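You operate a simulated robot arm through the tools that you are given. There is no shell and no other tool. Be economical: measure what you need, move in short steps, check, and stop when the job is done.

You run a simulated two-armed robot. Do the job below in one go: nothing can be reset, and whatever is moved stays where it is left.

JOB
Uncap the long hose end and screw the green nozzle on, holding it steady.
Fine: hold it for both; lay the ribbed cap on the bench; hand tight; then stand the hose end in the small reel's clip. Set down upright: long hose end.
Where things are to end (x, y in the base frame): ribbed cap within 70 mm of [540, 0].

The check looks at the end state, three seconds after you hand in, the way a careful person would. Anything else that was tipped, shoved, dropped, spilled or broken makes it a failure. Lids that push on must go on centred and level and be pressed home; caps that screw on are set level and turned clockwise until they are tight.

ROBOT AND FRAMES
Two 7-joint arms with two-finger grippers on one trunk, on a base that drives. Base frame: it is fixed to the floor where the robot stands at the start and does not move with it; the origin is under the middle of the robot, x ahead of it, y to its left, z up. Lengths are in mm, angles in degrees, forces in N, time in s.
The left shoulder is at the start at [60, 123, 945], the right one opposite. With the tool pointing down near the work surface each hand reaches from about 240 to 760 mm from the robot's upright axis, wherever it stands, measured 20 degrees to its own side. Places, roughly: clip of the small reel [700, 500, 700]; grey bench [800, 300, 600]; ribbed cap (3x3x3 cm) [500, 200, 800]; thread of the long hose end [500, 200, 800]. Payload 1.47 kg a hand.
Tool frame (each hand has its own): the origin (TCP) lies between the finger pads and is the grasp point; the fingertips stand 16 mm ahead of it; z points along the fingers, y is the line along which they close. The gripper opens to 87 mm. The gripper's body begins 55 mm behind the TCP.
Orientation is that of the tool frame in the base frame, as [roll, pitch, yaw] about the fixed x, y, z axes, in that order (R = Rz(yaw) Ry(pitch) Rx(roll)). With the fingers straight down and closing along the base's y, the tool's x points along the base's -x, its y along +y and its z along -z.

CONTROLS
- The arms move only by the tool send_rows. It takes "left_targets", "right_targets" or both (then of equal length, played together; a hand with none holds still); each is one flat list of numbers, 6 for each row, row after row: the shift along the tool's x, y, z in mm, then the turn, a rotation vector about the tool's x, y, z in degrees. In form: [dx, dy, dz, rx, ry, rz, dx, dy, dz, rx, ry, rz, ...]. A call has 1 to 8 rows; each row shifts and turns the commanded pose from where the row before left it, along the tool's axes as they then stand. "left_gripper" and "right_gripper" are, for a hand that has rows, the opening in per cent of the stroke, from 0 (shut) to 100 (fully open), set as the call begins (left out, the last holds). Rows are played at 5 a second. More than 50 mm and 8.6 degrees between two rows, or a gripper value outside its range, and nothing of the call is played. Where a pose cannot be reached the arm comes as near as it can. A force on the tool above 50 N (or 10 N above the force at the start of the call, whichever is more), or a blocked arm, ends the call early, and 0.2 s more pass. The fingers move at their own pace (about 153 mm/s each) and stop on an object; they squeeze with about 28 N. The grip force told is the motor's: it shows also when the fingers shut on nothing. Time passes only in rows, and 0.2 s behind the last, so rows that do not move let the fingers close. It gives the time, the measured TCP pose, the force on the tool (base axes), the opening and the grip force at its end, in the units of the frame above (readings bear some noise), with the torque about the TCP (base axes, N m) and any sound that the robot's microphone picked up.
- Cameras (640 x 400 px; columns grow to the right, rows downward): "scene" is now at [83.1, -11.5, 1478.3]; the picture's right is [0.05, -1.00, 0.00], its down [-0.87, -0.04, -0.50] and it looks along [0.50, 0.02, -0.87] (base axes); focal length 258 px, centre (320, 200). "left" rides on the left gripper at [73, -12, -90] in its tool frame; the picture's right is [0.16, 0.99, 0.00], its down [-0.72, 0.12, -0.68] and it looks along [-0.67, 0.11, 0.73] (tool axes); focal length 247 px, centre (320, 200). "right" rides on the right gripper at [73, 12, -90] in its tool frame; the picture's right is [-0.16, 0.99, 0.00], its down [-0.72, -0.12, -0.68] and it looks along [-0.67, -0.11, 0.73] (tool axes); focal length 247 px, centre (320, 200).
- grab_frame(camera): a new picture of that camera. It takes no simulated time.
- lift_body(by): slides the trunk up (or, below 0, down) by that many mm; the arms and the scene camera ride with it, the base frame stays. It gives what a move gives, with no picture.
- roll_base(legs): drives the robot by 1 to 6 legs, each [ahead, left, turn to the left] in mm, mm and degrees, along the robot's own axes; the way and the turn of a leg run together, so that a leg with both is an arc; at most 1500 mm and 180 degrees a leg. The arms and the cameras ride along, it lands a little off, and it stops where it bumps. It gives what a move gives.
- head_to(pan, tilt): turns the head with the scene camera to pan (to the left, within 120 degrees either way) and tilt (down, from -29 to 69), counted from straight ahead of the robot. It gives what a move gives.
- pixel_to_xyz(camera, pixels): for up to 12 pixels [column, row] of the newest picture of that camera ("zoom" is the newest enlarged one), the place [x, y, z] in the base frame of the surface seen there, good to about 2 mm, but the place of the scene camera against the robot may be out by one fixed shift of up to 25 mm in any direction. It takes no simulated time.
- inspect(camera, box): a new picture of the part [left, top, right, bottom] of that camera's present view, enlarged. It takes no simulated time.
- job_done(): hands the job in; it is judged then, once.

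Go step by step. Measure first, check grasps and placings, and put right what went wrong. The budget is 80 turns and 70 pictures, counting those below and the enlarged ones. Unless the task says otherwise, let go and move clear before handing in, and close with one line.

The tools are called after "Emit:" as name(argument=value, ...) on one line, values as JSON. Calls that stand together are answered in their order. send_rows: Moves the arms, as the interface text tells. Its arguments: {"type":"object","properties":{"left_targets":{"type":"array","items":{"type":"number"}},"left_gripper":{"type":"number"},"right_targets":{"type":"array","items":{"type":"number"}},"right_gripper":{"type":"number"}},"required":[]} The other tools are called the same way: lift_body (by) slides the trunk up or down; roll_base (legs) drives the base; head_to (pan, tilt) turns the head that bears the scene camera; grab_frame (camera) takes a picture; pixel_to_xyz (camera, pixels) gives the place of the surface under pixels of a picture; inspect (camera, box) takes an enlarged picture of a part of a camera's view; job_done () hands the job in.

At the start:

```text
t: 0.0
left_tcp_pos: [405.5, 390.9, 1058.6]
left_ee_rot: [180.0, 0.1, 180.0]
left_wrist_force: [0.2, -0.1, 0.5]
left_moment: [-0.02, 0.0, -0.04]
left_opening: 87.0
left_grasp_force: 0.0
right_tcp_pos: [394.3, -10.1, 1026.3]
right_ee_rot: [180.0, 0.1, 180.0]
right_wrist_force: [-0.9, 0.0, 0.0]
right_moment: [0.0, -0.04, -0.03]
right_opening: 86.9
right_grasp_force: 0.0
trunk travel left (down, up): [-100.0, 130.0]
robot x, y, heading: [-1.5, -2.2, 0.0]
head pan, tilt: [2.8, 60.2]
```

scene: 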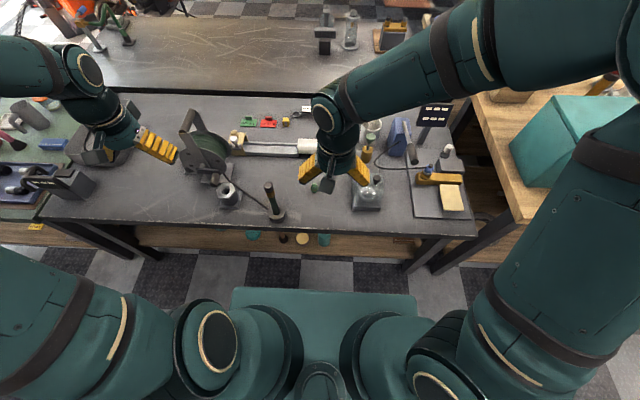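
right: 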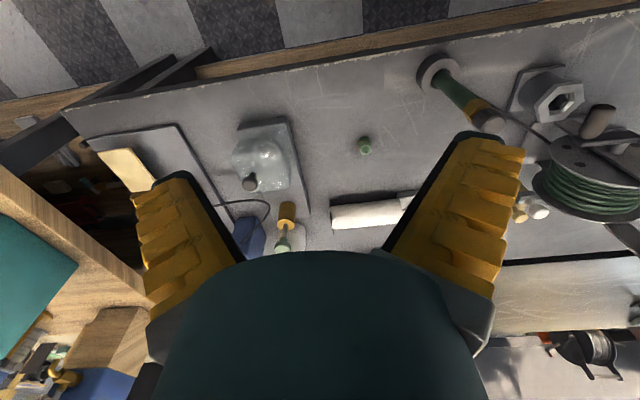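
left: 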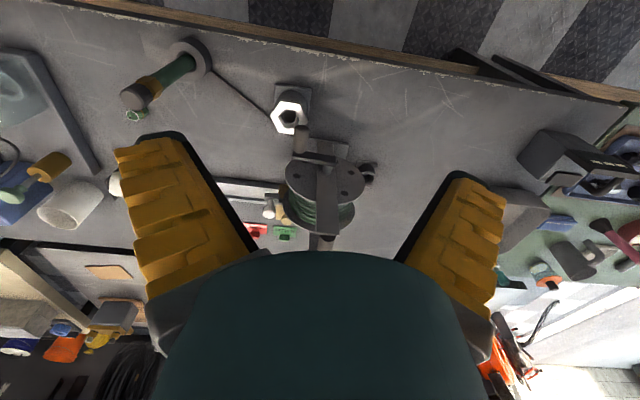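

The scene shows the hose end standing near (275,205), the reel near (205,150), a hex socket at (228,193) and a green object near (318,187). I'll enlarge these and measure them.

Emit:
inspect(camera="scene", box=[170, 90, 330, 240])

Emit:
inspect(camera="right", box=[320, 30, 640, 230])

Emit:
inspect(camera="left", box=[80, 20, 400, 220])

```text
2.67 times, centred on (250, 165) of scene
```

zoom: 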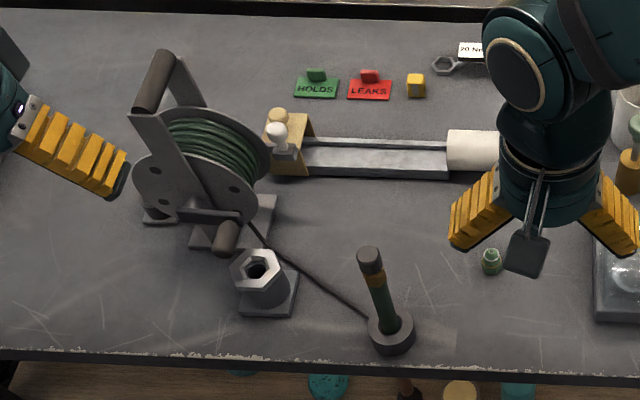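

```text
2.00 times, centred on (480, 130) of right
```

zoom: 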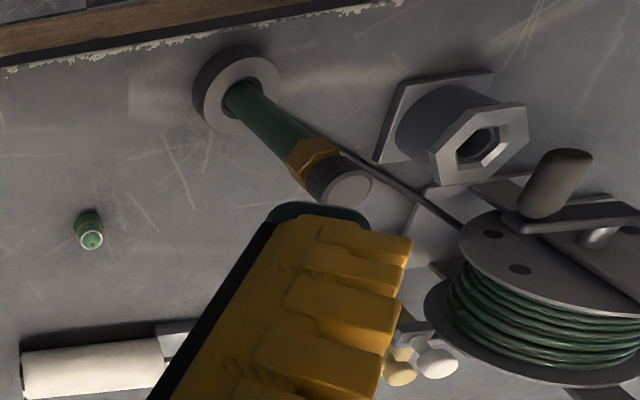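

```text
2.00 times, centred on (240, 120) of left
```

zoom: 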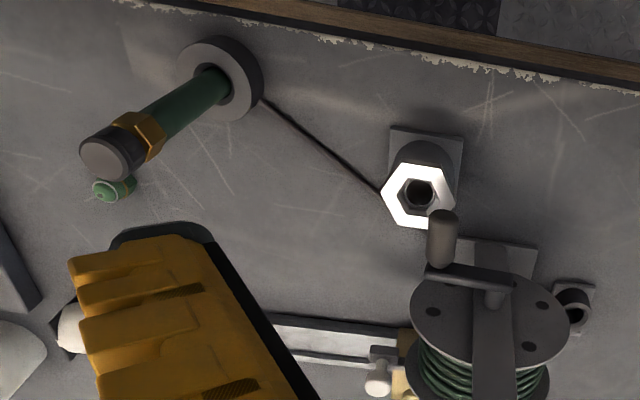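

I'll measure the hose end, cap, hex holder, ring fixture and nozzle from the wrist cameras, starting from the left zoom.

Emit:
pixel_to_xyz(camera="zoom", pixels=[[105, 158], [137, 138], [220, 85], [205, 50], [255, 90], [418, 192], [390, 195], [440, 140], [573, 298], [560, 325], [105, 190], [330, 320]])

Emit:
pixel_to_xyz(camera="right", pixels=[[365, 149], [364, 140], [495, 124], [487, 115], [468, 105], [437, 75], [440, 62], [565, 104], [540, 100], [600, 120], [370, 215], [540, 212]])

Emit:
pixel_to_xyz(camera="scene", pixels=[[262, 154], [269, 186], [277, 216], [233, 187], [317, 183], [220, 145], [195, 110], [240, 138]])

```text
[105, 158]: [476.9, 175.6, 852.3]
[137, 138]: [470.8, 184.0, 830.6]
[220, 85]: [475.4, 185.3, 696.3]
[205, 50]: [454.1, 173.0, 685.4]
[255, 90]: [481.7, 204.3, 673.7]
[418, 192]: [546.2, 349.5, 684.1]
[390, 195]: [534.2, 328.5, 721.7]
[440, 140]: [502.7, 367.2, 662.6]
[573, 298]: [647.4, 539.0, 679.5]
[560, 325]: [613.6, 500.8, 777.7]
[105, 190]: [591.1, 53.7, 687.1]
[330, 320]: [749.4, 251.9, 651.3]
```

```text
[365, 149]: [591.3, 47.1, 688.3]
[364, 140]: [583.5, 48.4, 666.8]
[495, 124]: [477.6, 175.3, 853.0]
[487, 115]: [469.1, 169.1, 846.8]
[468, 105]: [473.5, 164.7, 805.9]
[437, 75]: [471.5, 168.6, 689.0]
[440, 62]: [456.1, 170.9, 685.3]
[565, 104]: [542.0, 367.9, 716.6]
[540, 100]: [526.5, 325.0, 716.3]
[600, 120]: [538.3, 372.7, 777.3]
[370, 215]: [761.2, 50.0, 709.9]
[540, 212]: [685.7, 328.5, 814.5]
```

```text
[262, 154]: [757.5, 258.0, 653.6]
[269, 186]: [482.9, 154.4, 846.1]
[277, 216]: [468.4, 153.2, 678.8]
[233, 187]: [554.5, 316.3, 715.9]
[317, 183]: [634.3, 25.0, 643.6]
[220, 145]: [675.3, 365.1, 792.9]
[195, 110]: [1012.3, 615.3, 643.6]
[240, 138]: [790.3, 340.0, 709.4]
```

The hose end stands at about (477,177), top z about 853, in a ring. The nozzle is at (588,49), top 688. The clip may be either the hex holder at (546,347) or the small ring at (647,539), so I'll move the left hand to get a better look.

Emit:
send_rows(left_targets=[-30, 50, 0, 0, 0, 0, -30, 50, 0, 0, 0, 0, 0, 40, 0, 0, 0, 0])

Emit:
grab_frame(camera="left")

Emit:
inspect(camera="scene", box=[20, 80, 240, 220])

```text
refused: row 1 steps farther than a row can; nothing moved
```

```text
63 pictures are left
```

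left: 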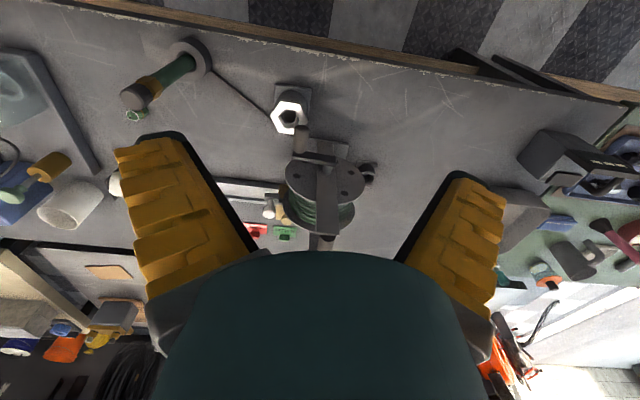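

```text
2.86 times, centred on (130, 150) of scene
```

zoom: 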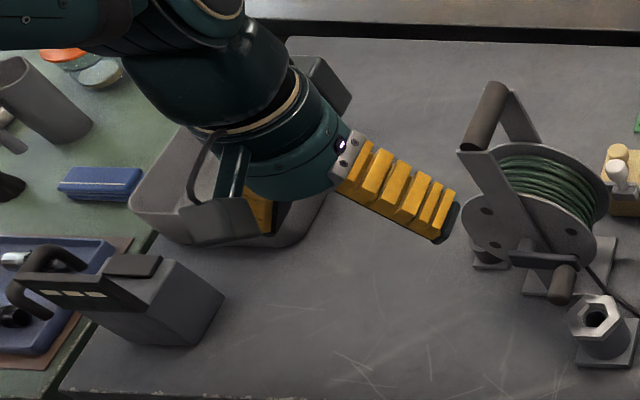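

The small ring sits behind the reel and isn't visible from here, so I'll move the left hand over in smaller steps.

Emit:
send_rows(left_targets=[-20, 45, 0, 0, 0, 0, -20, 45, 0, 0, 0, 0, 0, 45, 0, 0, 0, 0, -10, 45, 0, 0, 0, 0])

Emit:
inspect(camera="left", box=[100, 40, 420, 240])

```text
t: 1.0
left_tcp_pos: [456.5, 571.8, 1058.6]
left_ee_rot: [-180.0, 0.0, 179.9]
left_wrist_force: [0.2, 1.0, -0.1]
left_moment: [-0.02, 0.03, -0.04]
left_opening: 87.3
left_grasp_force: 0.1
right_tcp_pos: [394.3, -10.8, 1024.8]
right_ee_rot: [-180.0, 0.0, -180.0]
right_wrist_force: [-0.1, -0.7, -0.4]
right_moment: [0.01, 0.03, 0.01]
right_opening: 87.2
right_grasp_force: 0.0
trunk travel left (down, up): [-100.0, 130.0]
robot x, y, heading: [-0.9, -1.0, 0.0]
head pan, tilt: [2.8, 60.2]
```

```text
2.00 times, centred on (260, 140) of left
```

zoom: 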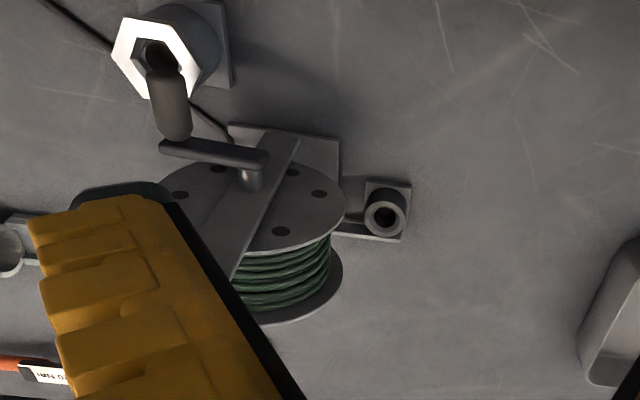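

A small ring on a bracket at zoom (385,215) is attached to the reel, so it is probably the clip. I'll measure it, and the hex holder too.

Emit:
pixel_to_xyz(camera="zoom", pixels=[[384, 218], [367, 212], [402, 213], [385, 198], [386, 235], [405, 190], [370, 185], [400, 240], [345, 225], [125, 40], [195, 60], [310, 150]])

Emit:
inspect(camera="left", box=[252, 110, 332, 160])

```text
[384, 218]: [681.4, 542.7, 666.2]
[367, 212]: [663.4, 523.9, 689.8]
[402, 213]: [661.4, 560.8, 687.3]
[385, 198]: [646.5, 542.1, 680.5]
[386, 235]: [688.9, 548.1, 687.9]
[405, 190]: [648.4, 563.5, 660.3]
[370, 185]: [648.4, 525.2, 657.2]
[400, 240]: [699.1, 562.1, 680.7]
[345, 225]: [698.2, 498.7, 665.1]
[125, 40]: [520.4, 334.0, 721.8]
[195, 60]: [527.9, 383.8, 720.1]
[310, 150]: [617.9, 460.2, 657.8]
```

```text
8.00 times, centred on (292, 135) of left
```

zoom: 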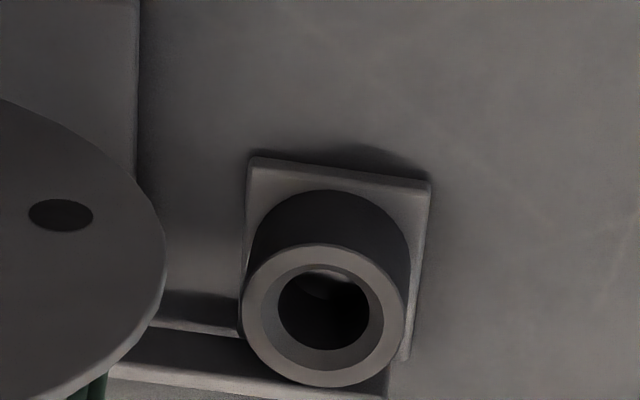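

Emit:
pixel_to_xyz(camera="zoom", pixels=[[252, 305], [392, 310], [325, 253], [322, 375], [270, 305], [376, 308], [325, 268], [321, 357], [340, 310], [320, 300]])

Emit:
inspect(camera="scene", box=[255, 175, 335, 225])

Emit:
inspect(camera="right", box=[400, 40, 520, 140])

```text
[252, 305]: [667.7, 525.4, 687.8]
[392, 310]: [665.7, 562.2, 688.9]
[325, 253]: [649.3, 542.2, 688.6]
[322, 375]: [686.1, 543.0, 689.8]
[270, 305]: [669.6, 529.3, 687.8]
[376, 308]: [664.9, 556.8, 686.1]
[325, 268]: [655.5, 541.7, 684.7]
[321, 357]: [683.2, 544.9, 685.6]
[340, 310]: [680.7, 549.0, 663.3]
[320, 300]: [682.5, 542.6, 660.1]
```

```text
8.00 times, centred on (295, 200) of scene
```

zoom: 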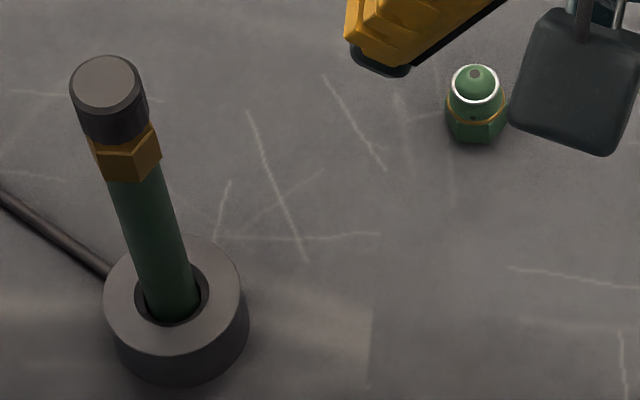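

```text
4.00 times, centred on (460, 90) of right
```

zoom: 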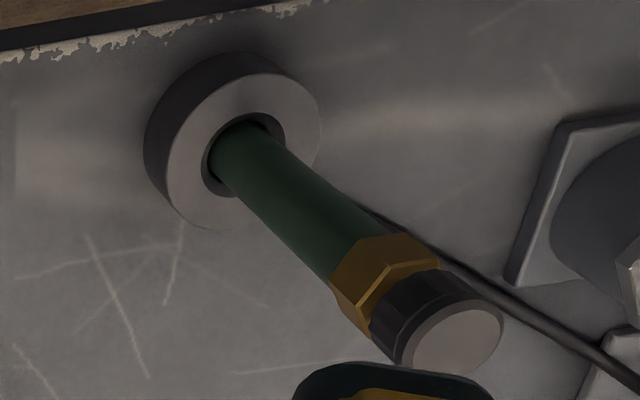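

Emit:
pixel_to_xyz(camera="zoom", pixels=[[418, 345], [498, 330], [455, 335], [332, 280], [437, 240], [225, 185], [268, 125], [282, 200], [340, 225], [160, 150], [318, 110], [240, 75]])

Emit:
grab_frame(camera="right")

```text
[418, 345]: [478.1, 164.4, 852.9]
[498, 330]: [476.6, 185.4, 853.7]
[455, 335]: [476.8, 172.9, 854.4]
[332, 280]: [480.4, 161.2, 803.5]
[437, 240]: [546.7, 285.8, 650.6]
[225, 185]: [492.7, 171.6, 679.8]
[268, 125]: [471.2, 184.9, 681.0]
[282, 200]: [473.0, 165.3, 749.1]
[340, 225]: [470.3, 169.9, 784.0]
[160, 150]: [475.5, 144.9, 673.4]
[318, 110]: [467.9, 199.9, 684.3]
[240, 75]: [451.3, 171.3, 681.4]
```

```text
57 pictures are left
```

right: 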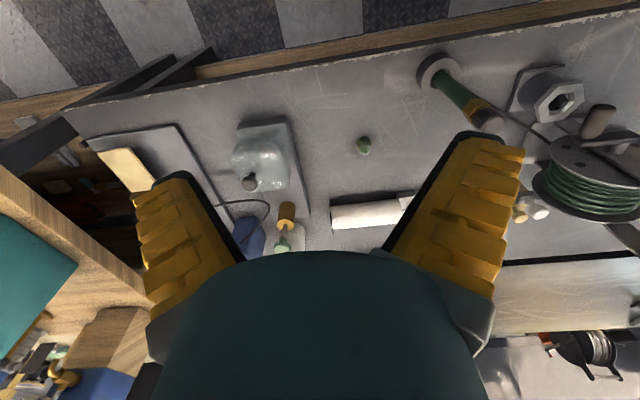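

The clip bore is about 24 mm across at (667,543), rim z about 688. The hose axis is at (477,175), with the hex at z 803–827 and the cap at 827–853. I'll turn the left hand to point forward-right and slightly down so it can hold the hose from the side.

Emit:
send_rows(left_targets=[0, 0, 0, 0, 0, 7.5, 0, 0, 0, 0, 0, 7.5, 0, 0, 0, 0, 0, 7.5, 0, 0, 0, 0, 0, 7.5, 0, 0, 0, 0, 0, 7.5, 0, 0, 0, 0, 0, 7.5])

Emit:
send_rows(left_targets=[0, 0, 0, 0, -8.1, 0, 0, 0, 0, 0, -8.1, 0, 0, 0, 0, 0, -8.1, 0, 0, 0, 0, 0, -8.1, 0, 0, 0, 0, 0, -8.1, 0, 0, 0, 0, 0, -8.1, 0, 0, 0, 0, 0, -8.2, 0, 0, 0, 0, 0, -8.2, 0])

```text
t: 2.4
left_tcp_pos: [455.0, 570.3, 1059.4]
left_ee_rot: [-180.0, 0.0, 134.8]
left_wrist_force: [-0.9, 0.0, 0.5]
left_moment: [-0.02, 0.03, 0.0]
left_opening: 87.1
left_grasp_force: 0.1
right_tcp_pos: [394.1, -10.9, 1024.6]
right_ee_rot: [180.0, 0.0, 179.9]
right_wrist_force: [-0.5, 0.4, -0.3]
right_moment: [0.01, 0.0, 0.0]
right_opening: 86.9
right_grasp_force: 0.1
trunk travel left (down, up): [-100.0, 130.0]
robot x, y, heading: [0.7, 1.1, 0.3]
head pan, tilt: [2.8, 60.2]
```

```text
t: 4.2
left_tcp_pos: [455.0, 572.1, 1058.0]
left_ee_rot: [180.0, 65.1, 135.1]
left_wrist_force: [-0.4, 0.0, -0.7]
left_moment: [-0.01, 0.0, 0.0]
left_opening: 87.1
left_grasp_force: 0.0
right_tcp_pos: [394.2, -10.1, 1024.9]
right_ee_rot: [179.9, -0.1, -180.0]
right_wrist_force: [0.2, -0.8, 0.0]
right_moment: [-0.02, 0.06, -0.04]
right_opening: 87.0
right_grasp_force: 0.0
trunk travel left (down, up): [-100.0, 130.0]
robot x, y, heading: [-0.6, 2.3, 0.1]
head pan, tilt: [2.8, 60.2]
```

The orientation is as planned, so I'll move toward the pre-grasp, about 110 mm short of the hose.

Emit:
send_rows(left_targets=[13.9, -29.5, 30.6, 0, 0, 0, 13.9, -29.5, 30.6, 0, 0, 0, 13.9, -29.5, 30.6, 0, 0, 0, 13.9, -29.5, 30.6, 0, 0, 0, 13.9, -29.5, 30.6, 0, 0, 0, 13.9, -29.5, 30.6, 0, 0, 0, 13.9, -29.5, 30.6, 0, 0, 0, 13.9, -29.5, 30.6, 0, 0, 0])

Emit:
grab_frame(camera="left")

Emit:
grab_frame(camera="scene")

```text
t: 6.0
left_tcp_pos: [413.1, 282.9, 853.7]
left_ee_rot: [179.9, 65.0, 134.7]
left_wrist_force: [-0.3, -0.1, -0.4]
left_moment: [-0.02, 0.05, 0.02]
left_opening: 87.1
left_grasp_force: 0.0
right_tcp_pos: [392.4, -8.4, 1024.9]
right_ee_rot: [179.9, 0.1, -179.9]
right_wrist_force: [0.5, 0.2, 1.0]
right_moment: [0.03, -0.04, 0.02]
right_opening: 87.1
right_grasp_force: 0.1
trunk travel left (down, up): [-100.0, 130.0]
robot x, y, heading: [-0.1, 0.3, -0.0]
head pan, tilt: [2.8, 60.2]
```

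```text
56 pictures are left
```

left: 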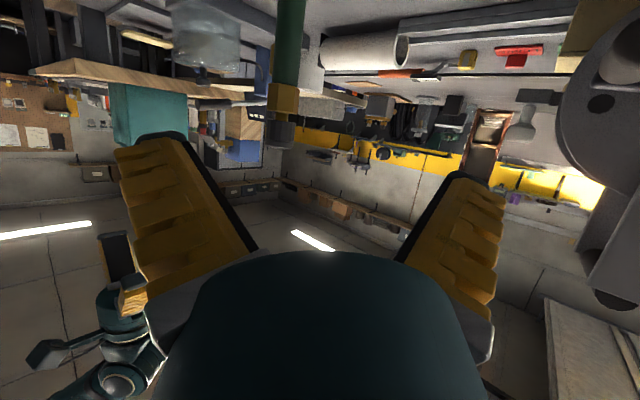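

```text
55 pictures are left
```

scene: 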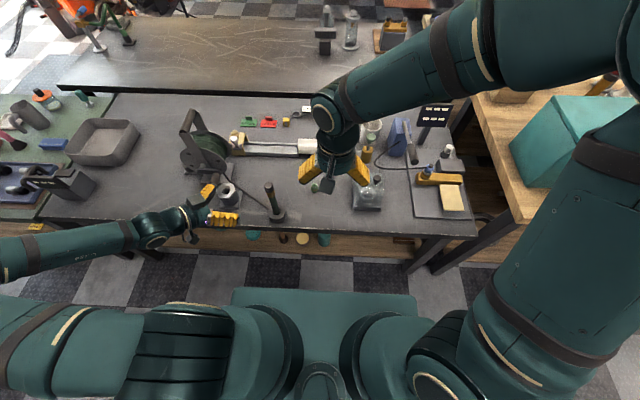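

The left hand arrived as commanded. The left view shows the hose at (290,40) and the cap at (280,130), so I'll measure the axis.

Emit:
pixel_to_xyz(camera="left", pixels=[[276, 40], [290, 40], [303, 40], [290, 70], [283, 100], [268, 132], [280, 130], [292, 132], [280, 146], [290, 15]])

```text
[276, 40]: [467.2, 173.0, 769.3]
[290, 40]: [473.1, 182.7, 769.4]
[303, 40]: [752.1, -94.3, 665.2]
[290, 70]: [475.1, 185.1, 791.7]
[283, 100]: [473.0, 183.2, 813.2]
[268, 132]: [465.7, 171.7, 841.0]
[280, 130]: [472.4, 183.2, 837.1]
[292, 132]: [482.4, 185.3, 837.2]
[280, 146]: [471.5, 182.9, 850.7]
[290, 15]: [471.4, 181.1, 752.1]
```

The axis is at about (478.5,175.3). I'll align sideways, advance until the hose is between the pads, then close.

Emit:
send_rows(left_targets=[13.2, -29.8, 0, 0, 0, 0, 0, 0, 36, 0, 0, 0, 0, 0, 36, 0, 0, 0, 0, 0, 36, 0, 0, 0, 0, 0, 33, 0, 0, 0, 0, 0, 0, 0, 0, 0])

Emit:
grab_frame(camera="left")

Emit:
inspect(camera="scene", box=[170, 150, 330, 250])

```text
t: 7.4
left_tcp_pos: [476.8, 173.0, 781.8]
left_ee_rot: [179.9, 65.0, 135.0]
left_wrist_force: [-0.1, 0.6, 0.9]
left_moment: [-0.02, 0.01, -0.02]
left_opening: 86.8
left_grasp_force: 0.1
right_tcp_pos: [393.3, -9.4, 1025.9]
right_ee_rot: [-180.0, 0.0, 180.0]
right_wrist_force: [-0.5, -0.2, -0.4]
right_moment: [0.03, 0.04, -0.03]
right_opening: 86.8
right_grasp_force: 0.1
trunk travel left (down, up): [-100.0, 130.0]
robot x, y, heading: [1.2, -2.1, 0.1]
head pan, tilt: [2.8, 60.2]
```

```text
54 pictures are left
```

left: 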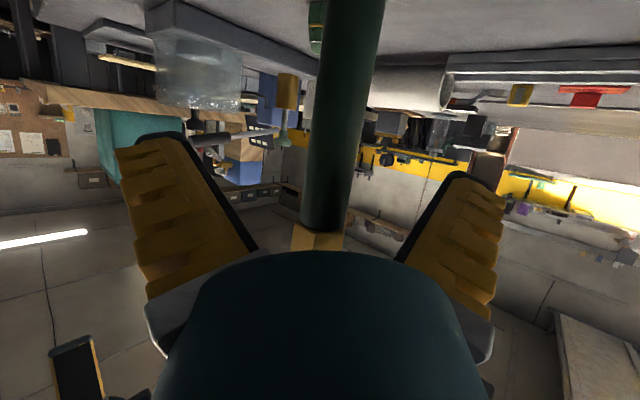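

```text
4.00 times, centred on (250, 200) of scene
```

zoom: 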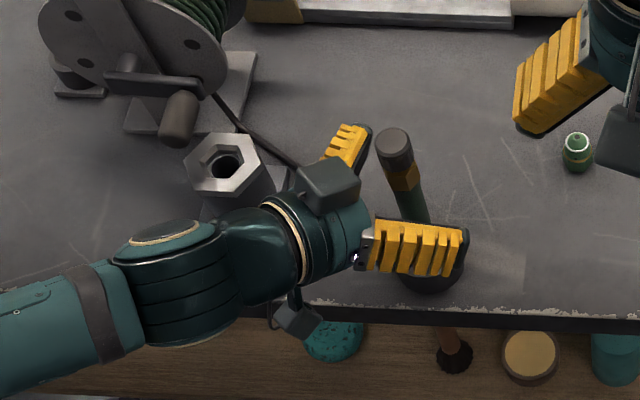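

The hose is between the pads, so I'll close the left gripper.

Emit:
send_rows(left_targets=[0, 0, 0, 0, 0, 0, 0, 0, 0, 0, 0, 0, 0, 0, 0, 0, 0, 0], left_gripper=0)

Emit:
inspect(camera="right", box=[320, 30, 560, 180])

```text
t: 8.2
left_tcp_pos: [478.1, 172.3, 781.6]
left_ee_rot: [-180.0, 65.1, 134.8]
left_wrist_force: [0.1, 0.0, 2.3]
left_moment: [-0.03, -0.03, -0.01]
left_opening: 17.1
left_grasp_force: 28.7
right_tcp_pos: [393.2, -10.8, 1025.2]
right_ee_rot: [-180.0, 0.1, -180.0]
right_wrist_force: [-1.2, 0.3, 0.5]
right_moment: [0.02, -0.01, 0.04]
right_opening: 87.0
right_grasp_force: 0.0
trunk travel left (down, up): [-100.0, 130.0]
robot x, y, heading: [2.5, -1.9, 0.2]
head pan, tilt: [2.8, 60.2]
```

```text
2.67 times, centred on (440, 105) of right
```

zoom: 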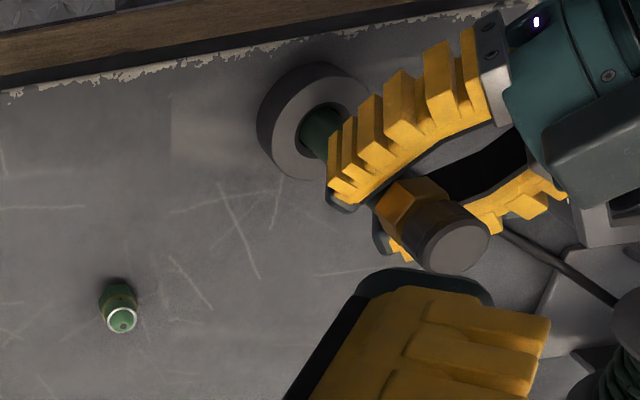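

The hose is gripped at 17 mm. Next I'll measure the cap's top.

Emit:
pixel_to_xyz(camera="zoom", pixels=[[458, 246], [430, 255], [487, 238], [452, 220], [463, 270], [410, 230], [123, 320], [108, 322], [136, 318], [122, 308], [120, 290]])

```text
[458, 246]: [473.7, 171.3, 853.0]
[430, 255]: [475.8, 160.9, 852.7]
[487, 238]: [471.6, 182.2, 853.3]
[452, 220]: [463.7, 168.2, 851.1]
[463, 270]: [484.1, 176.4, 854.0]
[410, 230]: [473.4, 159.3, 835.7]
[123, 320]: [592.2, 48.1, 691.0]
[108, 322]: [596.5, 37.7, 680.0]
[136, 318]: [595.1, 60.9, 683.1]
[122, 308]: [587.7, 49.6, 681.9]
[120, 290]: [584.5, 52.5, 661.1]
```

The cap's centre is at about (474,171.5), top 853. I'll bring the right hand above it and pre-turn it clockwise so there's room to unscrew.

Emit:
send_rows(right_targets=[-16.2, 36.4, 13, 0, 0, 0, -16.2, 36.4, 13, 0, 0, 0, -16.2, 36.4, 13, 0, 0, 0, -16.2, 36.4, 13, 0, 0, 0, -16.2, 36.4, 13, 0, 0, 0, 0, 0, 0, 0, 0, 8, 0, 0, 0, 0, 0, 8, 0, 0, 0, 0, 0, 8])

Emit:
send_rows(right_targets=[0, 0, 0, 0, 0, 8, 0, 0, 0, 0, 0, 8, 0, 0, 0, 0, 0, 8, 0, 0, 0, 0, 0, 8, 0, 0, 0, 0, 0, 8])

Emit:
grab_frame(camera="right")

Emit:
grab_frame(camera="scene")

```text
t: 10.0
left_tcp_pos: [477.1, 173.6, 782.0]
left_ee_rot: [-180.0, 64.9, 135.1]
left_wrist_force: [1.1, 0.6, 3.8]
left_moment: [0.0, -0.05, 0.01]
left_opening: 16.9
left_grasp_force: 28.1
right_tcp_pos: [473.4, 171.9, 961.0]
right_ee_rot: [180.0, 0.1, 155.9]
right_wrist_force: [0.2, -0.9, -0.1]
right_moment: [0.0, -0.01, 0.01]
right_opening: 87.0
right_grasp_force: 0.2
trunk travel left (down, up): [-100.0, 130.0]
robot x, y, heading: [0.0, -1.0, -0.0]
head pan, tilt: [2.8, 60.2]
```

```text
t: 11.2
left_tcp_pos: [477.9, 172.1, 781.9]
left_ee_rot: [180.0, 65.0, 135.0]
left_wrist_force: [0.1, 0.4, 4.4]
left_moment: [0.01, -0.01, 0.01]
left_opening: 17.0
left_grasp_force: 28.1
right_tcp_pos: [475.0, 172.4, 960.7]
right_ee_rot: [180.0, 0.0, 116.0]
right_wrist_force: [-0.6, 0.1, 0.1]
right_moment: [0.0, 0.04, 0.01]
right_opening: 86.8
right_grasp_force: 0.1
trunk travel left (down, up): [-100.0, 130.0]
robot x, y, heading: [-1.3, 1.4, 0.1]
head pan, tilt: [2.8, 60.2]
```

```text
51 pictures are left
```

right: 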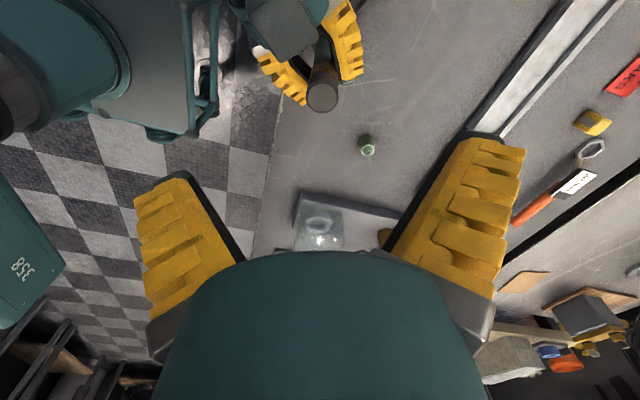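

```text
50 pictures are left
```

scene: 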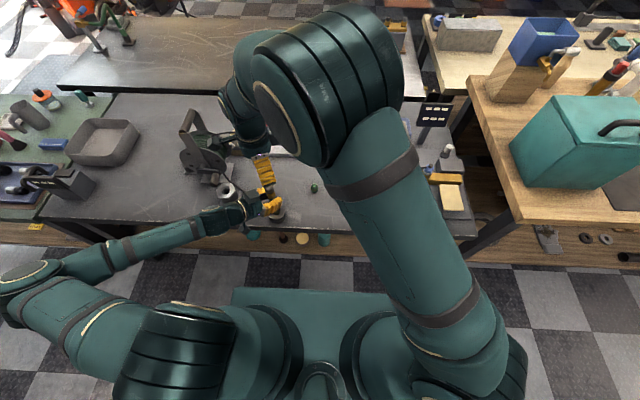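

The right camera currently sits on the left hand's side, around (280,25) in its view. I'll check how high the left hand reaches and turn the right hand back to yaw 180, so that unscrewing swings its camera away.

Emit:
pixel_to_xyz(camera="right", pixels=[[280, 25], [310, 45], [255, 20], [230, 8], [322, 97], [200, 100], [322, 60]])

Emit:
send_rows(right_targets=[0, 0, 0, 0, 0, -8, 0, 0, 0, 0, 0, -8, 0, 0, 0, 0, 0, -8, 0, 0, 0, 0, 0, -8, 0, 0, 0, 0, 0, -8, 0, 0, 0, 0, 0, -8, 0, 0, 0, 0, 0, -8, 0, 0, 0, 0, 0, -8])

Emit:
grab_frame(camera="right")

```text
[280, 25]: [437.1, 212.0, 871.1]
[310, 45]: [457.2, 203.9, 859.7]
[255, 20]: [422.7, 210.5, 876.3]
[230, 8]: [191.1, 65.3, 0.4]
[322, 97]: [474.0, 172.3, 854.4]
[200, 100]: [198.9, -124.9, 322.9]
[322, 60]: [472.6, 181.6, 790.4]
```

```text
t: 13.0
left_tcp_pos: [477.2, 173.5, 782.5]
left_ee_rot: [-179.9, 64.9, 135.0]
left_wrist_force: [1.0, 0.1, 2.4]
left_moment: [-0.04, -0.04, 0.02]
left_opening: 16.8
left_grasp_force: 28.1
right_tcp_pos: [474.3, 171.2, 960.0]
right_ee_rot: [180.0, 0.0, -179.9]
right_wrist_force: [0.2, -0.8, -0.3]
right_moment: [0.0, 0.01, -0.02]
right_opening: 86.9
right_grasp_force: 0.0
trunk travel left (down, up): [-100.0, 130.0]
robot x, y, heading: [-2.7, 0.5, -0.0]
head pan, tilt: [2.8, 60.2]
```

```text
49 pictures are left
```

right: 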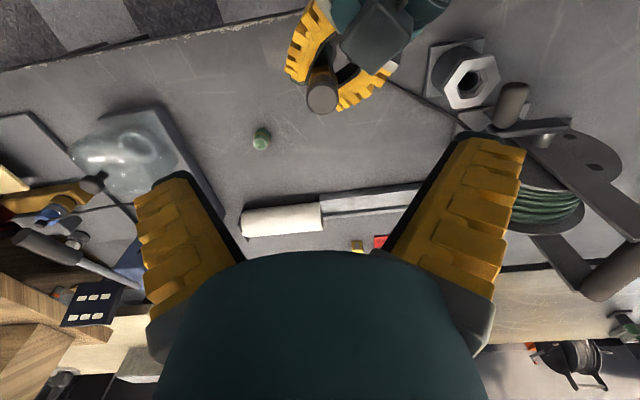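

The left hand's top box reaches (457,204,860), too close to the cap for the right fingers. The hose stands on its own in the ring, so I'll open the left hand, regrip 37 mm lower and check.

Emit:
send_rows(left_targets=[0, 0, 0, 0, 0, 0, 0, 0, 0, 0, 0, 0, 16.7, 0, 7.8, 0, 0, 0, 16.8, 0, 7.8, 0, 0, 0, 0, 0, 0, 0, 0, 0], left_gripper=40)

Emit:
send_rows(left_targets=[0, 0, 0, 0, 0, 0, 0, 0, 0, 0, 0, 0, 0, 0, 0, 0, 0, 0], left_gripper=0)

Emit:
inspect(camera="right", box=[240, 0, 440, 130])

```text
t: 14.2
left_tcp_pos: [476.6, 173.6, 743.2]
left_ee_rot: [180.0, 65.1, 135.0]
left_wrist_force: [0.1, -0.3, 0.1]
left_moment: [-0.01, 0.02, 0.0]
left_opening: 41.0
left_grasp_force: 4.6
right_tcp_pos: [473.7, 172.4, 960.1]
right_ee_rot: [-179.9, 0.0, 179.9]
right_wrist_force: [0.3, -0.9, 0.0]
right_moment: [0.01, -0.02, 0.01]
right_opening: 86.8
right_grasp_force: 0.0
trunk travel left (down, up): [-100.0, 130.0]
robot x, y, heading: [-0.0, 0.1, 0.3]
head pan, tilt: [2.8, 60.2]
```

```text
t: 15.0
left_tcp_pos: [477.5, 173.2, 745.5]
left_ee_rot: [179.9, 65.0, 134.9]
left_wrist_force: [-0.3, 2.2, 5.2]
left_moment: [0.12, 0.05, 0.03]
left_opening: 16.7
left_grasp_force: 28.1
right_tcp_pos: [474.0, 171.8, 959.5]
right_ee_rot: [180.0, 0.1, -180.0]
right_wrist_force: [0.0, 0.0, -0.3]
right_moment: [-0.01, 0.0, 0.0]
right_opening: 87.0
right_grasp_force: 0.0
trunk travel left (down, up): [-100.0, 130.0]
robot x, y, heading: [-0.8, -5.3, -0.1]
head pan, tilt: [2.8, 60.2]
```

```text
3.08 times, centred on (340, 65) of right
```

zoom: 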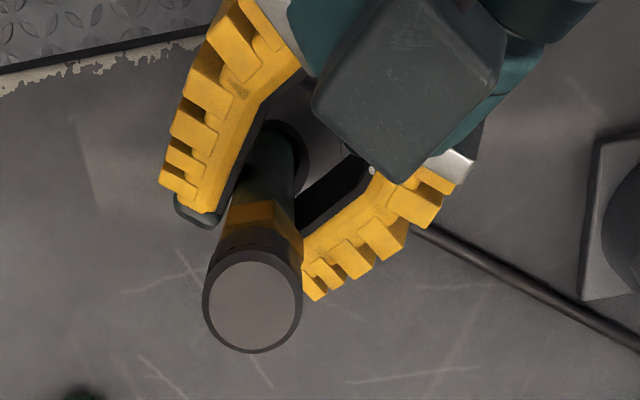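

Emit:
pixel_to_xyz(camera="zoom", pixels=[[252, 305], [212, 305], [292, 305], [252, 345], [252, 265], [392, 165], [380, 110], [450, 60], [330, 110]])

```text
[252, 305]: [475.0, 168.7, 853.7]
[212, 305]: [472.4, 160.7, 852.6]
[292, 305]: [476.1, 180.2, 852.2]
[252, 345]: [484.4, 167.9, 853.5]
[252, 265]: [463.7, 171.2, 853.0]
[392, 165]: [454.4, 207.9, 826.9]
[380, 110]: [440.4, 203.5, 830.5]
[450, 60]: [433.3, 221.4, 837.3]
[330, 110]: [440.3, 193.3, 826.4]
```

The cap's centre is at (474,170.5) and the box top is now at about 827, which is clear. I'll lower the right hand half-open onto the cap and close it.

Emit:
send_rows(right_targets=[0, -1, 28, 0, 0, 0, 0, 0, 28, 0, 0, 0, 0, 0, 28, 0, 0, 0, 0, 0, 27, 0, 0, 0, 0, 0, 0, 0, 0, 0], right_gripper=50)

Emit:
inspect(camera="scene", box=[200, 130, 320, 230])

Emit:
send_rows(right_targets=[0, 0, 0, 0, 0, 0, 0, 0, 0, 0, 0, 0, 0, 0, 0, 0, 0, 0], right_gripper=0)

```text
t: 16.2
left_tcp_pos: [475.8, 173.6, 745.2]
left_ee_rot: [179.9, 65.0, 134.9]
left_wrist_force: [2.7, 2.8, 7.6]
left_moment: [0.08, -0.1, -0.02]
left_opening: 16.9
left_grasp_force: 28.2
right_tcp_pos: [475.3, 170.4, 848.1]
right_ee_rot: [-179.9, 0.0, 180.0]
right_wrist_force: [0.9, -0.3, 0.3]
right_moment: [0.01, 0.01, 0.0]
right_opening: 49.2
right_grasp_force: 4.1
trunk travel left (down, up): [-100.0, 130.0]
robot x, y, heading: [1.2, 0.3, -0.2]
head pan, tilt: [2.8, 60.2]
```

```text
4.00 times, centred on (260, 180) of scene
```

zoom: 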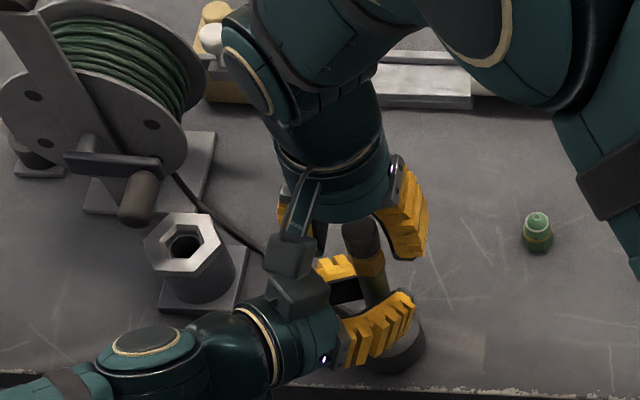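

```text
t: 17.0
left_tcp_pos: [476.1, 173.0, 745.6]
left_ee_rot: [179.9, 65.0, 135.0]
left_wrist_force: [5.6, 3.4, 6.9]
left_moment: [-0.03, -0.15, 0.01]
left_opening: 16.8
left_grasp_force: 27.7
right_tcp_pos: [475.7, 171.6, 850.3]
right_ee_rot: [-180.0, 0.0, 179.9]
right_wrist_force: [-1.0, -1.5, 0.2]
right_moment: [0.0, 0.02, -0.03]
right_opening: 19.7
right_grasp_force: 27.7
trunk travel left (down, up): [-100.0, 130.0]
robot x, y, heading: [1.1, 5.1, -0.1]
head pan, tilt: [2.8, 60.2]
```

The cap is gripped at 19.7 mm. I'll unscrew it counter-clockwise, lifting slightly as it turns.

Emit:
send_rows(right_targets=[0, 0, 0, 0, 0, -8.5, 0, 0, 0, 0, 0, -8.5, 0, 0, 0, 0, 0, -8.5, 0, 0, 0, 0, 0, -8.5, 0, 0, -0.2, 0, 0, -8.5, 0, 0, 0, 0, 0, -8.5, 0, 0, -0.2, 0, 0, -8.5, 0, 0, 0, 0, 0, -8.5])

Emit:
inspect(camera="scene", box=[200, 130, 320, 230])

```text
t: 18.8
left_tcp_pos: [476.6, 173.9, 745.0]
left_ee_rot: [179.9, 65.0, 135.1]
left_wrist_force: [1.9, 2.0, 6.5]
left_moment: [0.06, -0.08, -0.01]
left_opening: 17.0
left_grasp_force: 28.2
right_tcp_pos: [475.1, 170.6, 849.2]
right_ee_rot: [-179.9, 0.1, -111.8]
right_wrist_force: [-0.4, -0.5, 0.0]
right_moment: [0.03, -0.03, -0.01]
right_opening: 18.8
right_grasp_force: 28.0
trunk travel left (down, up): [-100.0, 130.0]
robot x, y, heading: [-0.1, 1.0, -0.2]
head pan, tilt: [2.8, 60.2]
```

```text
4.00 times, centred on (260, 180) of scene
```

zoom: 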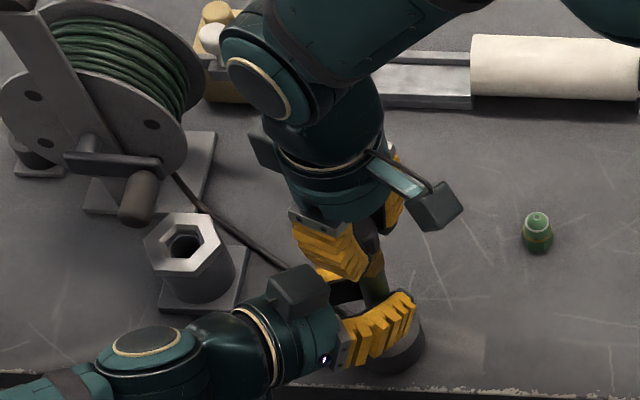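

The wrist turned freely to -112°. I'll continue unscrewing.

Emit:
send_rows(right_targets=[0, 0, 0, 0, 0, -8.5, 0, 0, -0.2, 0, 0, -8.5, 0, 0, 0, 0, 0, -8.5, 0, 0, -0.2, 0, 0, -8.5, 0, 0, 0, 0, 0, -8.5, 0, 0, -0.2, 0, 0, -8.5, 0, 0, 0, 0, 0, -8.5, 0, 0, -0.2, 0, 0, -8.5])

Emit:
inspect(camera="right", box=[200, 0, 440, 150])

```text
t: 20.6
left_tcp_pos: [476.7, 173.8, 745.7]
left_ee_rot: [-180.0, 65.0, 134.9]
left_wrist_force: [1.6, 0.4, 4.6]
left_moment: [-0.05, -0.1, 0.01]
left_opening: 16.8
left_grasp_force: 28.0
right_tcp_pos: [474.7, 169.8, 850.5]
right_ee_rot: [179.9, 0.0, -43.7]
right_wrist_force: [-0.6, -0.4, 0.1]
right_moment: [0.0, -0.01, 0.0]
right_opening: 18.5
right_grasp_force: 28.1
trunk travel left (down, up): [-100.0, 130.0]
robot x, y, heading: [2.6, -1.0, 0.0]
head pan, tilt: [2.8, 60.2]
```

```text
2.67 times, centred on (320, 75) of right
```

zoom: 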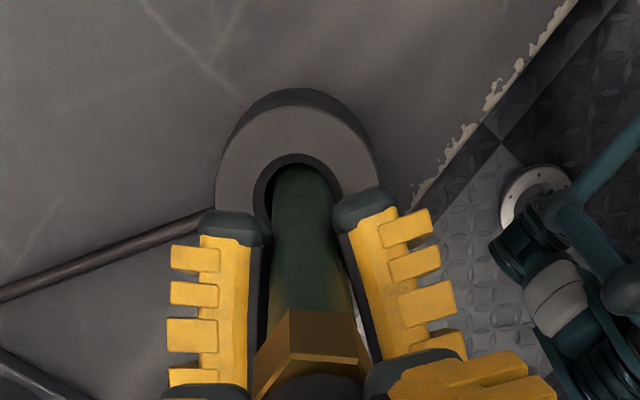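

After 136° there is still no resisting torque. I'll turn further, if the wrist allows.

Emit:
send_rows(right_targets=[0, 0, 0, 0, 0, -8.5, 0, 0, -0.3, 0, 0, -8.5, 0, 0, 0, 0, 0, -8.5, 0, 0, -0.3, 0, 0, -8.5, 0, 0, 0, 0, 0, -8.5, 0, 0, -0.3, 0, 0, -8.5, 0, 0, 0, 0, 0, -8.5, 0, 0, -0.3, 0, 0, -8.5])

Emit:
inspect(camera="right", box=[200, 30, 440, 180])

```text
t: 22.4
left_tcp_pos: [476.6, 173.0, 745.4]
left_ee_rot: [179.9, 65.0, 134.9]
left_wrist_force: [0.1, -0.3, 3.6]
left_moment: [0.0, -0.05, 0.02]
left_opening: 16.6
left_grasp_force: 28.0
right_tcp_pos: [475.5, 170.8, 850.8]
right_ee_rot: [179.9, -0.1, 24.1]
right_wrist_force: [0.3, -0.1, -0.5]
right_moment: [0.0, 0.04, 0.02]
right_opening: 18.4
right_grasp_force: 28.2
trunk travel left (down, up): [-100.0, 130.0]
robot x, y, heading: [-4.2, -0.3, 0.1]
head pan, tilt: [2.8, 60.2]
```

```text
2.67 times, centred on (320, 105) of right
```

zoom: 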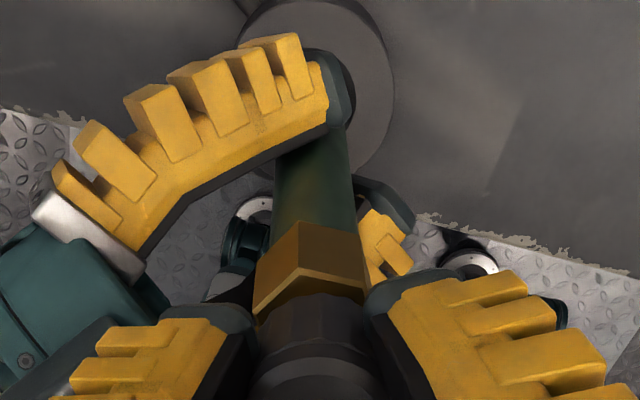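

We're at 204° with no change. I'll try another 68° in the same direction.

Emit:
send_rows(right_targets=[0, 0, 0, 0, 0, -8.5, 0, 0, -0.3, 0, 0, -8.5, 0, 0, 0, 0, 0, -8.5, 0, 0, -0.3, 0, 0, -8.5, 0, 0, 0, 0, 0, -8.5, 0, 0, -0.3, 0, 0, -8.5, 0, 0, 0, 0, 0, -8.5, 0, 0, -0.3, 0, 0, -8.5])

Emit:
inspect(camera="right", box=[200, 30, 440, 180])

```text
t: 24.2
left_tcp_pos: [476.0, 174.8, 746.1]
left_ee_rot: [179.9, 64.9, 135.0]
left_wrist_force: [-2.3, 1.9, 6.1]
left_moment: [0.16, 0.22, 0.0]
left_opening: 16.2
left_grasp_force: 27.6
right_tcp_pos: [473.1, 169.5, 853.7]
right_ee_rot: [179.8, 0.0, 80.5]
right_wrist_force: [0.4, -0.6, -1.5]
right_moment: [0.0, 0.01, -0.01]
right_opening: 15.2
right_grasp_force: 28.0
right hand out of reach, approached as far as the arm can: row 7, 8
trunk travel left (down, up): [-100.0, 130.0]
robot x, y, heading: [2.2, -0.7, 0.1]
head pan, tilt: [2.8, 60.2]
```

```text
2.67 times, centred on (320, 105) of right
```

zoom: 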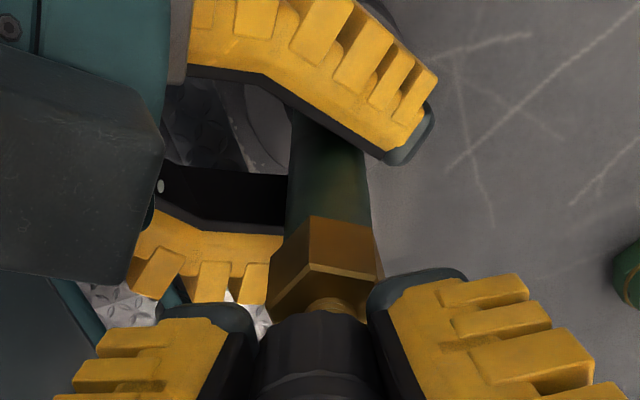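

Thread now shows between hex and cap at zoom (330,305), so the cap is rising, and the wrist limit is near yaw 85. I'll open, turn back clockwise and look.

Emit:
send_rows(right_targets=[0, 0, 0, 0, 0, 0, 0, 0, 0, 0, 0, 0, 0, 0, 0, 0, 0, 8.5, 0, 0, 0, 0, 0, 8.5, 0, 0, 0, 0, 0, 8.5, 0, 0, 0, 0, 0, 8.5, 0, 0, 0, 0, 0, 8.5, 0, 0, 0, 0, 0, 8.5], right_gripper=50)

Emit:
send_rows(right_targets=[0, 0, 0, 0, 0, 8.5, 0, 0, 0, 0, 0, 8.5, 0, 0, 0, 0, 0, 8.5, 0, 0, 0, 0, 0, 8.5, 0, 0, 0, 0, 0, 8.5, 0, 0, 0, 0, 0, 8.5, 0, 0, 0, 0, 0, 8.5, 0, 0, 0, 0, 0, 8.5])

Emit:
inspect(camera="scene", box=[240, 150, 320, 200])

Emit:
inspect(camera="right", box=[200, 30, 440, 180])

```text
t: 26.0
left_tcp_pos: [477.5, 175.1, 744.9]
left_ee_rot: [180.0, 65.1, 135.1]
left_wrist_force: [0.0, 2.4, 1.8]
left_moment: [0.18, -0.03, -0.01]
left_opening: 15.6
left_grasp_force: 28.0
right_tcp_pos: [473.2, 171.3, 852.3]
right_ee_rot: [-179.9, -0.2, 29.5]
right_wrist_force: [0.4, 0.7, 0.5]
right_moment: [-0.01, 0.01, 0.01]
right_opening: 49.0
right_grasp_force: 4.1
trunk travel left (down, up): [-100.0, 130.0]
robot x, y, heading: [-3.1, 2.8, 0.2]
head pan, tilt: [2.8, 60.2]
```

```text
t: 27.8
left_tcp_pos: [476.5, 173.0, 744.5]
left_ee_rot: [-180.0, 65.0, 135.0]
left_wrist_force: [-0.3, 0.1, -0.4]
left_moment: [0.02, -0.07, -0.03]
left_opening: 15.5
left_grasp_force: 28.6
right_tcp_pos: [473.8, 170.4, 853.5]
right_ee_rot: [-179.9, -0.2, -38.7]
right_wrist_force: [-1.3, 0.5, 0.0]
right_moment: [0.02, -0.02, 0.0]
right_opening: 49.2
right_grasp_force: 3.9
trunk travel left (down, up): [-100.0, 130.0]
robot x, y, heading: [-1.4, -3.1, 0.0]
head pan, tilt: [2.8, 60.2]
```

```text
8.00 times, centred on (280, 175) of scene
```

zoom: 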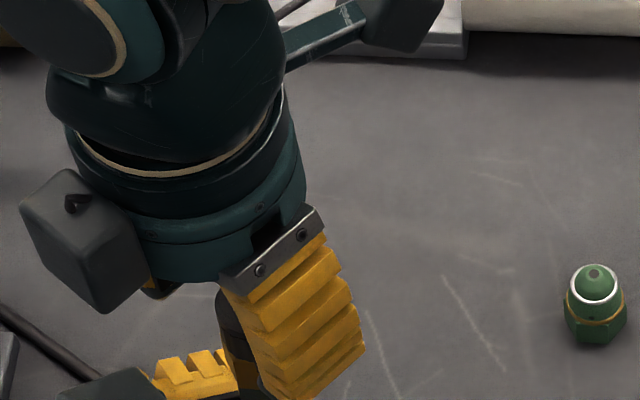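

```text
2.67 times, centred on (320, 105) of right
```

zoom: 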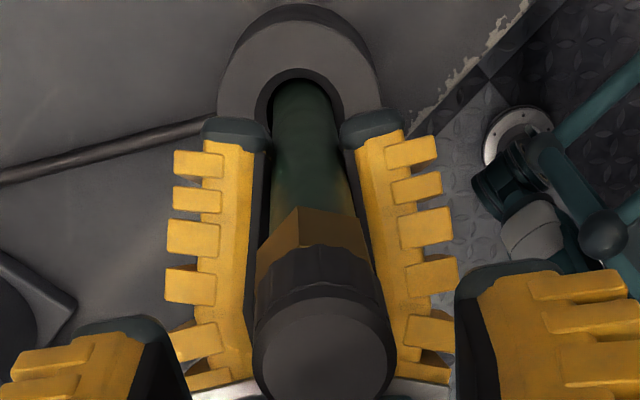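

Emit:
pixel_to_xyz(camera="zoom", pixels=[[320, 345], [265, 345], [380, 345], [320, 305], [320, 385], [320, 275], [315, 255], [315, 225]])

```text
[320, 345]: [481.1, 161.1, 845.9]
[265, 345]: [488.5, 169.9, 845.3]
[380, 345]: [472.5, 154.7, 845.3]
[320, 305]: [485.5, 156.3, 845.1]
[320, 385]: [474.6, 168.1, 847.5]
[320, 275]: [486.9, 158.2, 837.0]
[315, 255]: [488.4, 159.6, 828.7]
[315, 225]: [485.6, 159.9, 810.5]
```

The cap top is now at (480,162,846), so the hose appears to have leaned in the left grip. I'll raise the right hand and look carefully.

Emit:
send_rows(right_targets=[0, 0, -35, 0, 0, 0, 0, 0, -35, 0, 0, 0, 0, 0, -35, 0, 0, 0, 40, 0, 0, 0, 0, 0, 40, 0, 0, 0, 0, 0])

Emit:
inspect(camera="right", box=[200, 50, 440, 200])

Emit:
inspect(camera="scene", box=[240, 160, 320, 230])

```text
t: 29.0
left_tcp_pos: [475.7, 173.3, 746.1]
left_ee_rot: [180.0, 64.9, 134.9]
left_wrist_force: [0.1, -0.1, -0.1]
left_moment: [0.04, 0.03, 0.01]
left_opening: 15.5
left_grasp_force: 27.8
right_tcp_pos: [538.8, 120.0, 958.9]
right_ee_rot: [-179.9, 0.0, -38.5]
right_wrist_force: [0.4, 0.2, 0.3]
right_moment: [0.0, -0.03, 0.0]
right_opening: 49.2
right_grasp_force: 4.5
trunk travel left (down, up): [-100.0, 130.0]
robot x, y, heading: [-1.8, 0.3, 0.2]
head pan, tilt: [2.8, 60.2]
```

```text
2.67 times, centred on (320, 125) of right
```

zoom: 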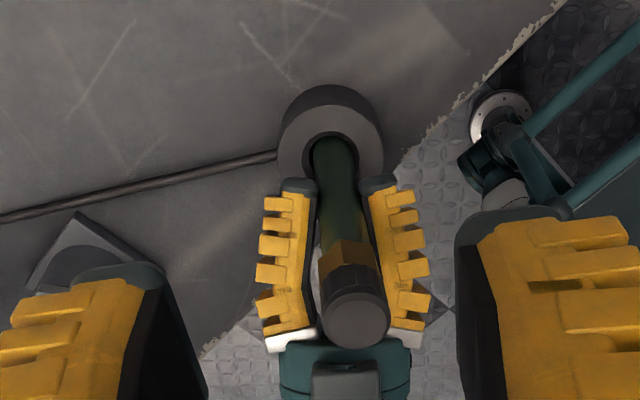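

```text
5.71 times, centred on (280, 195) of scene
```

zoom: 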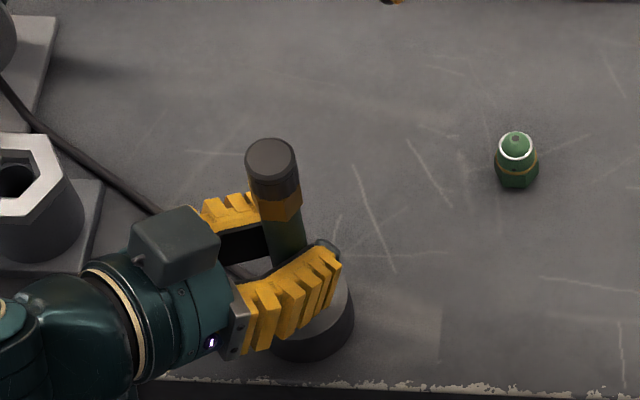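

Emit:
inspect(camera="right", box=[290, 100, 370, 190])

```text
4.44 times, centred on (330, 145) of right
```

zoom: 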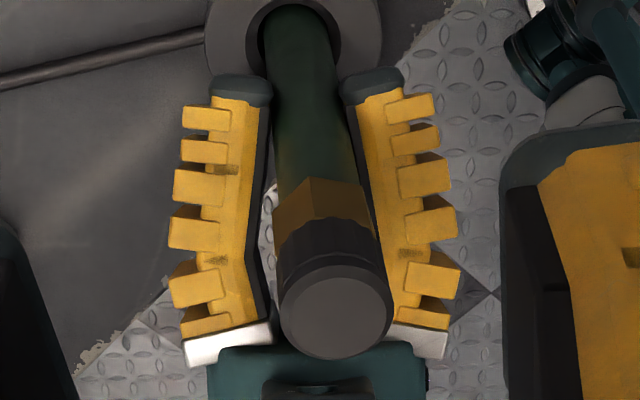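

Emit:
pixel_to_xyz(camera="zoom", pixels=[[333, 315], [280, 315], [390, 315], [333, 275], [333, 355], [325, 240], [320, 200], [310, 160], [300, 90], [290, 30], [345, 20], [230, 20]])

```text
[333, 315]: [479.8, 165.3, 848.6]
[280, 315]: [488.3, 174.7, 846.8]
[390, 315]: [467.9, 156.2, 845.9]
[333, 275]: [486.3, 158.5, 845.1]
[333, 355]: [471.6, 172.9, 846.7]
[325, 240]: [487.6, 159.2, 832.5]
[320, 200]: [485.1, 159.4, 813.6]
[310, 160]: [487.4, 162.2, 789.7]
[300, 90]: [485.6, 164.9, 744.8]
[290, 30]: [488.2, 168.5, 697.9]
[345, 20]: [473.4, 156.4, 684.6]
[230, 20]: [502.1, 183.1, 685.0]
```

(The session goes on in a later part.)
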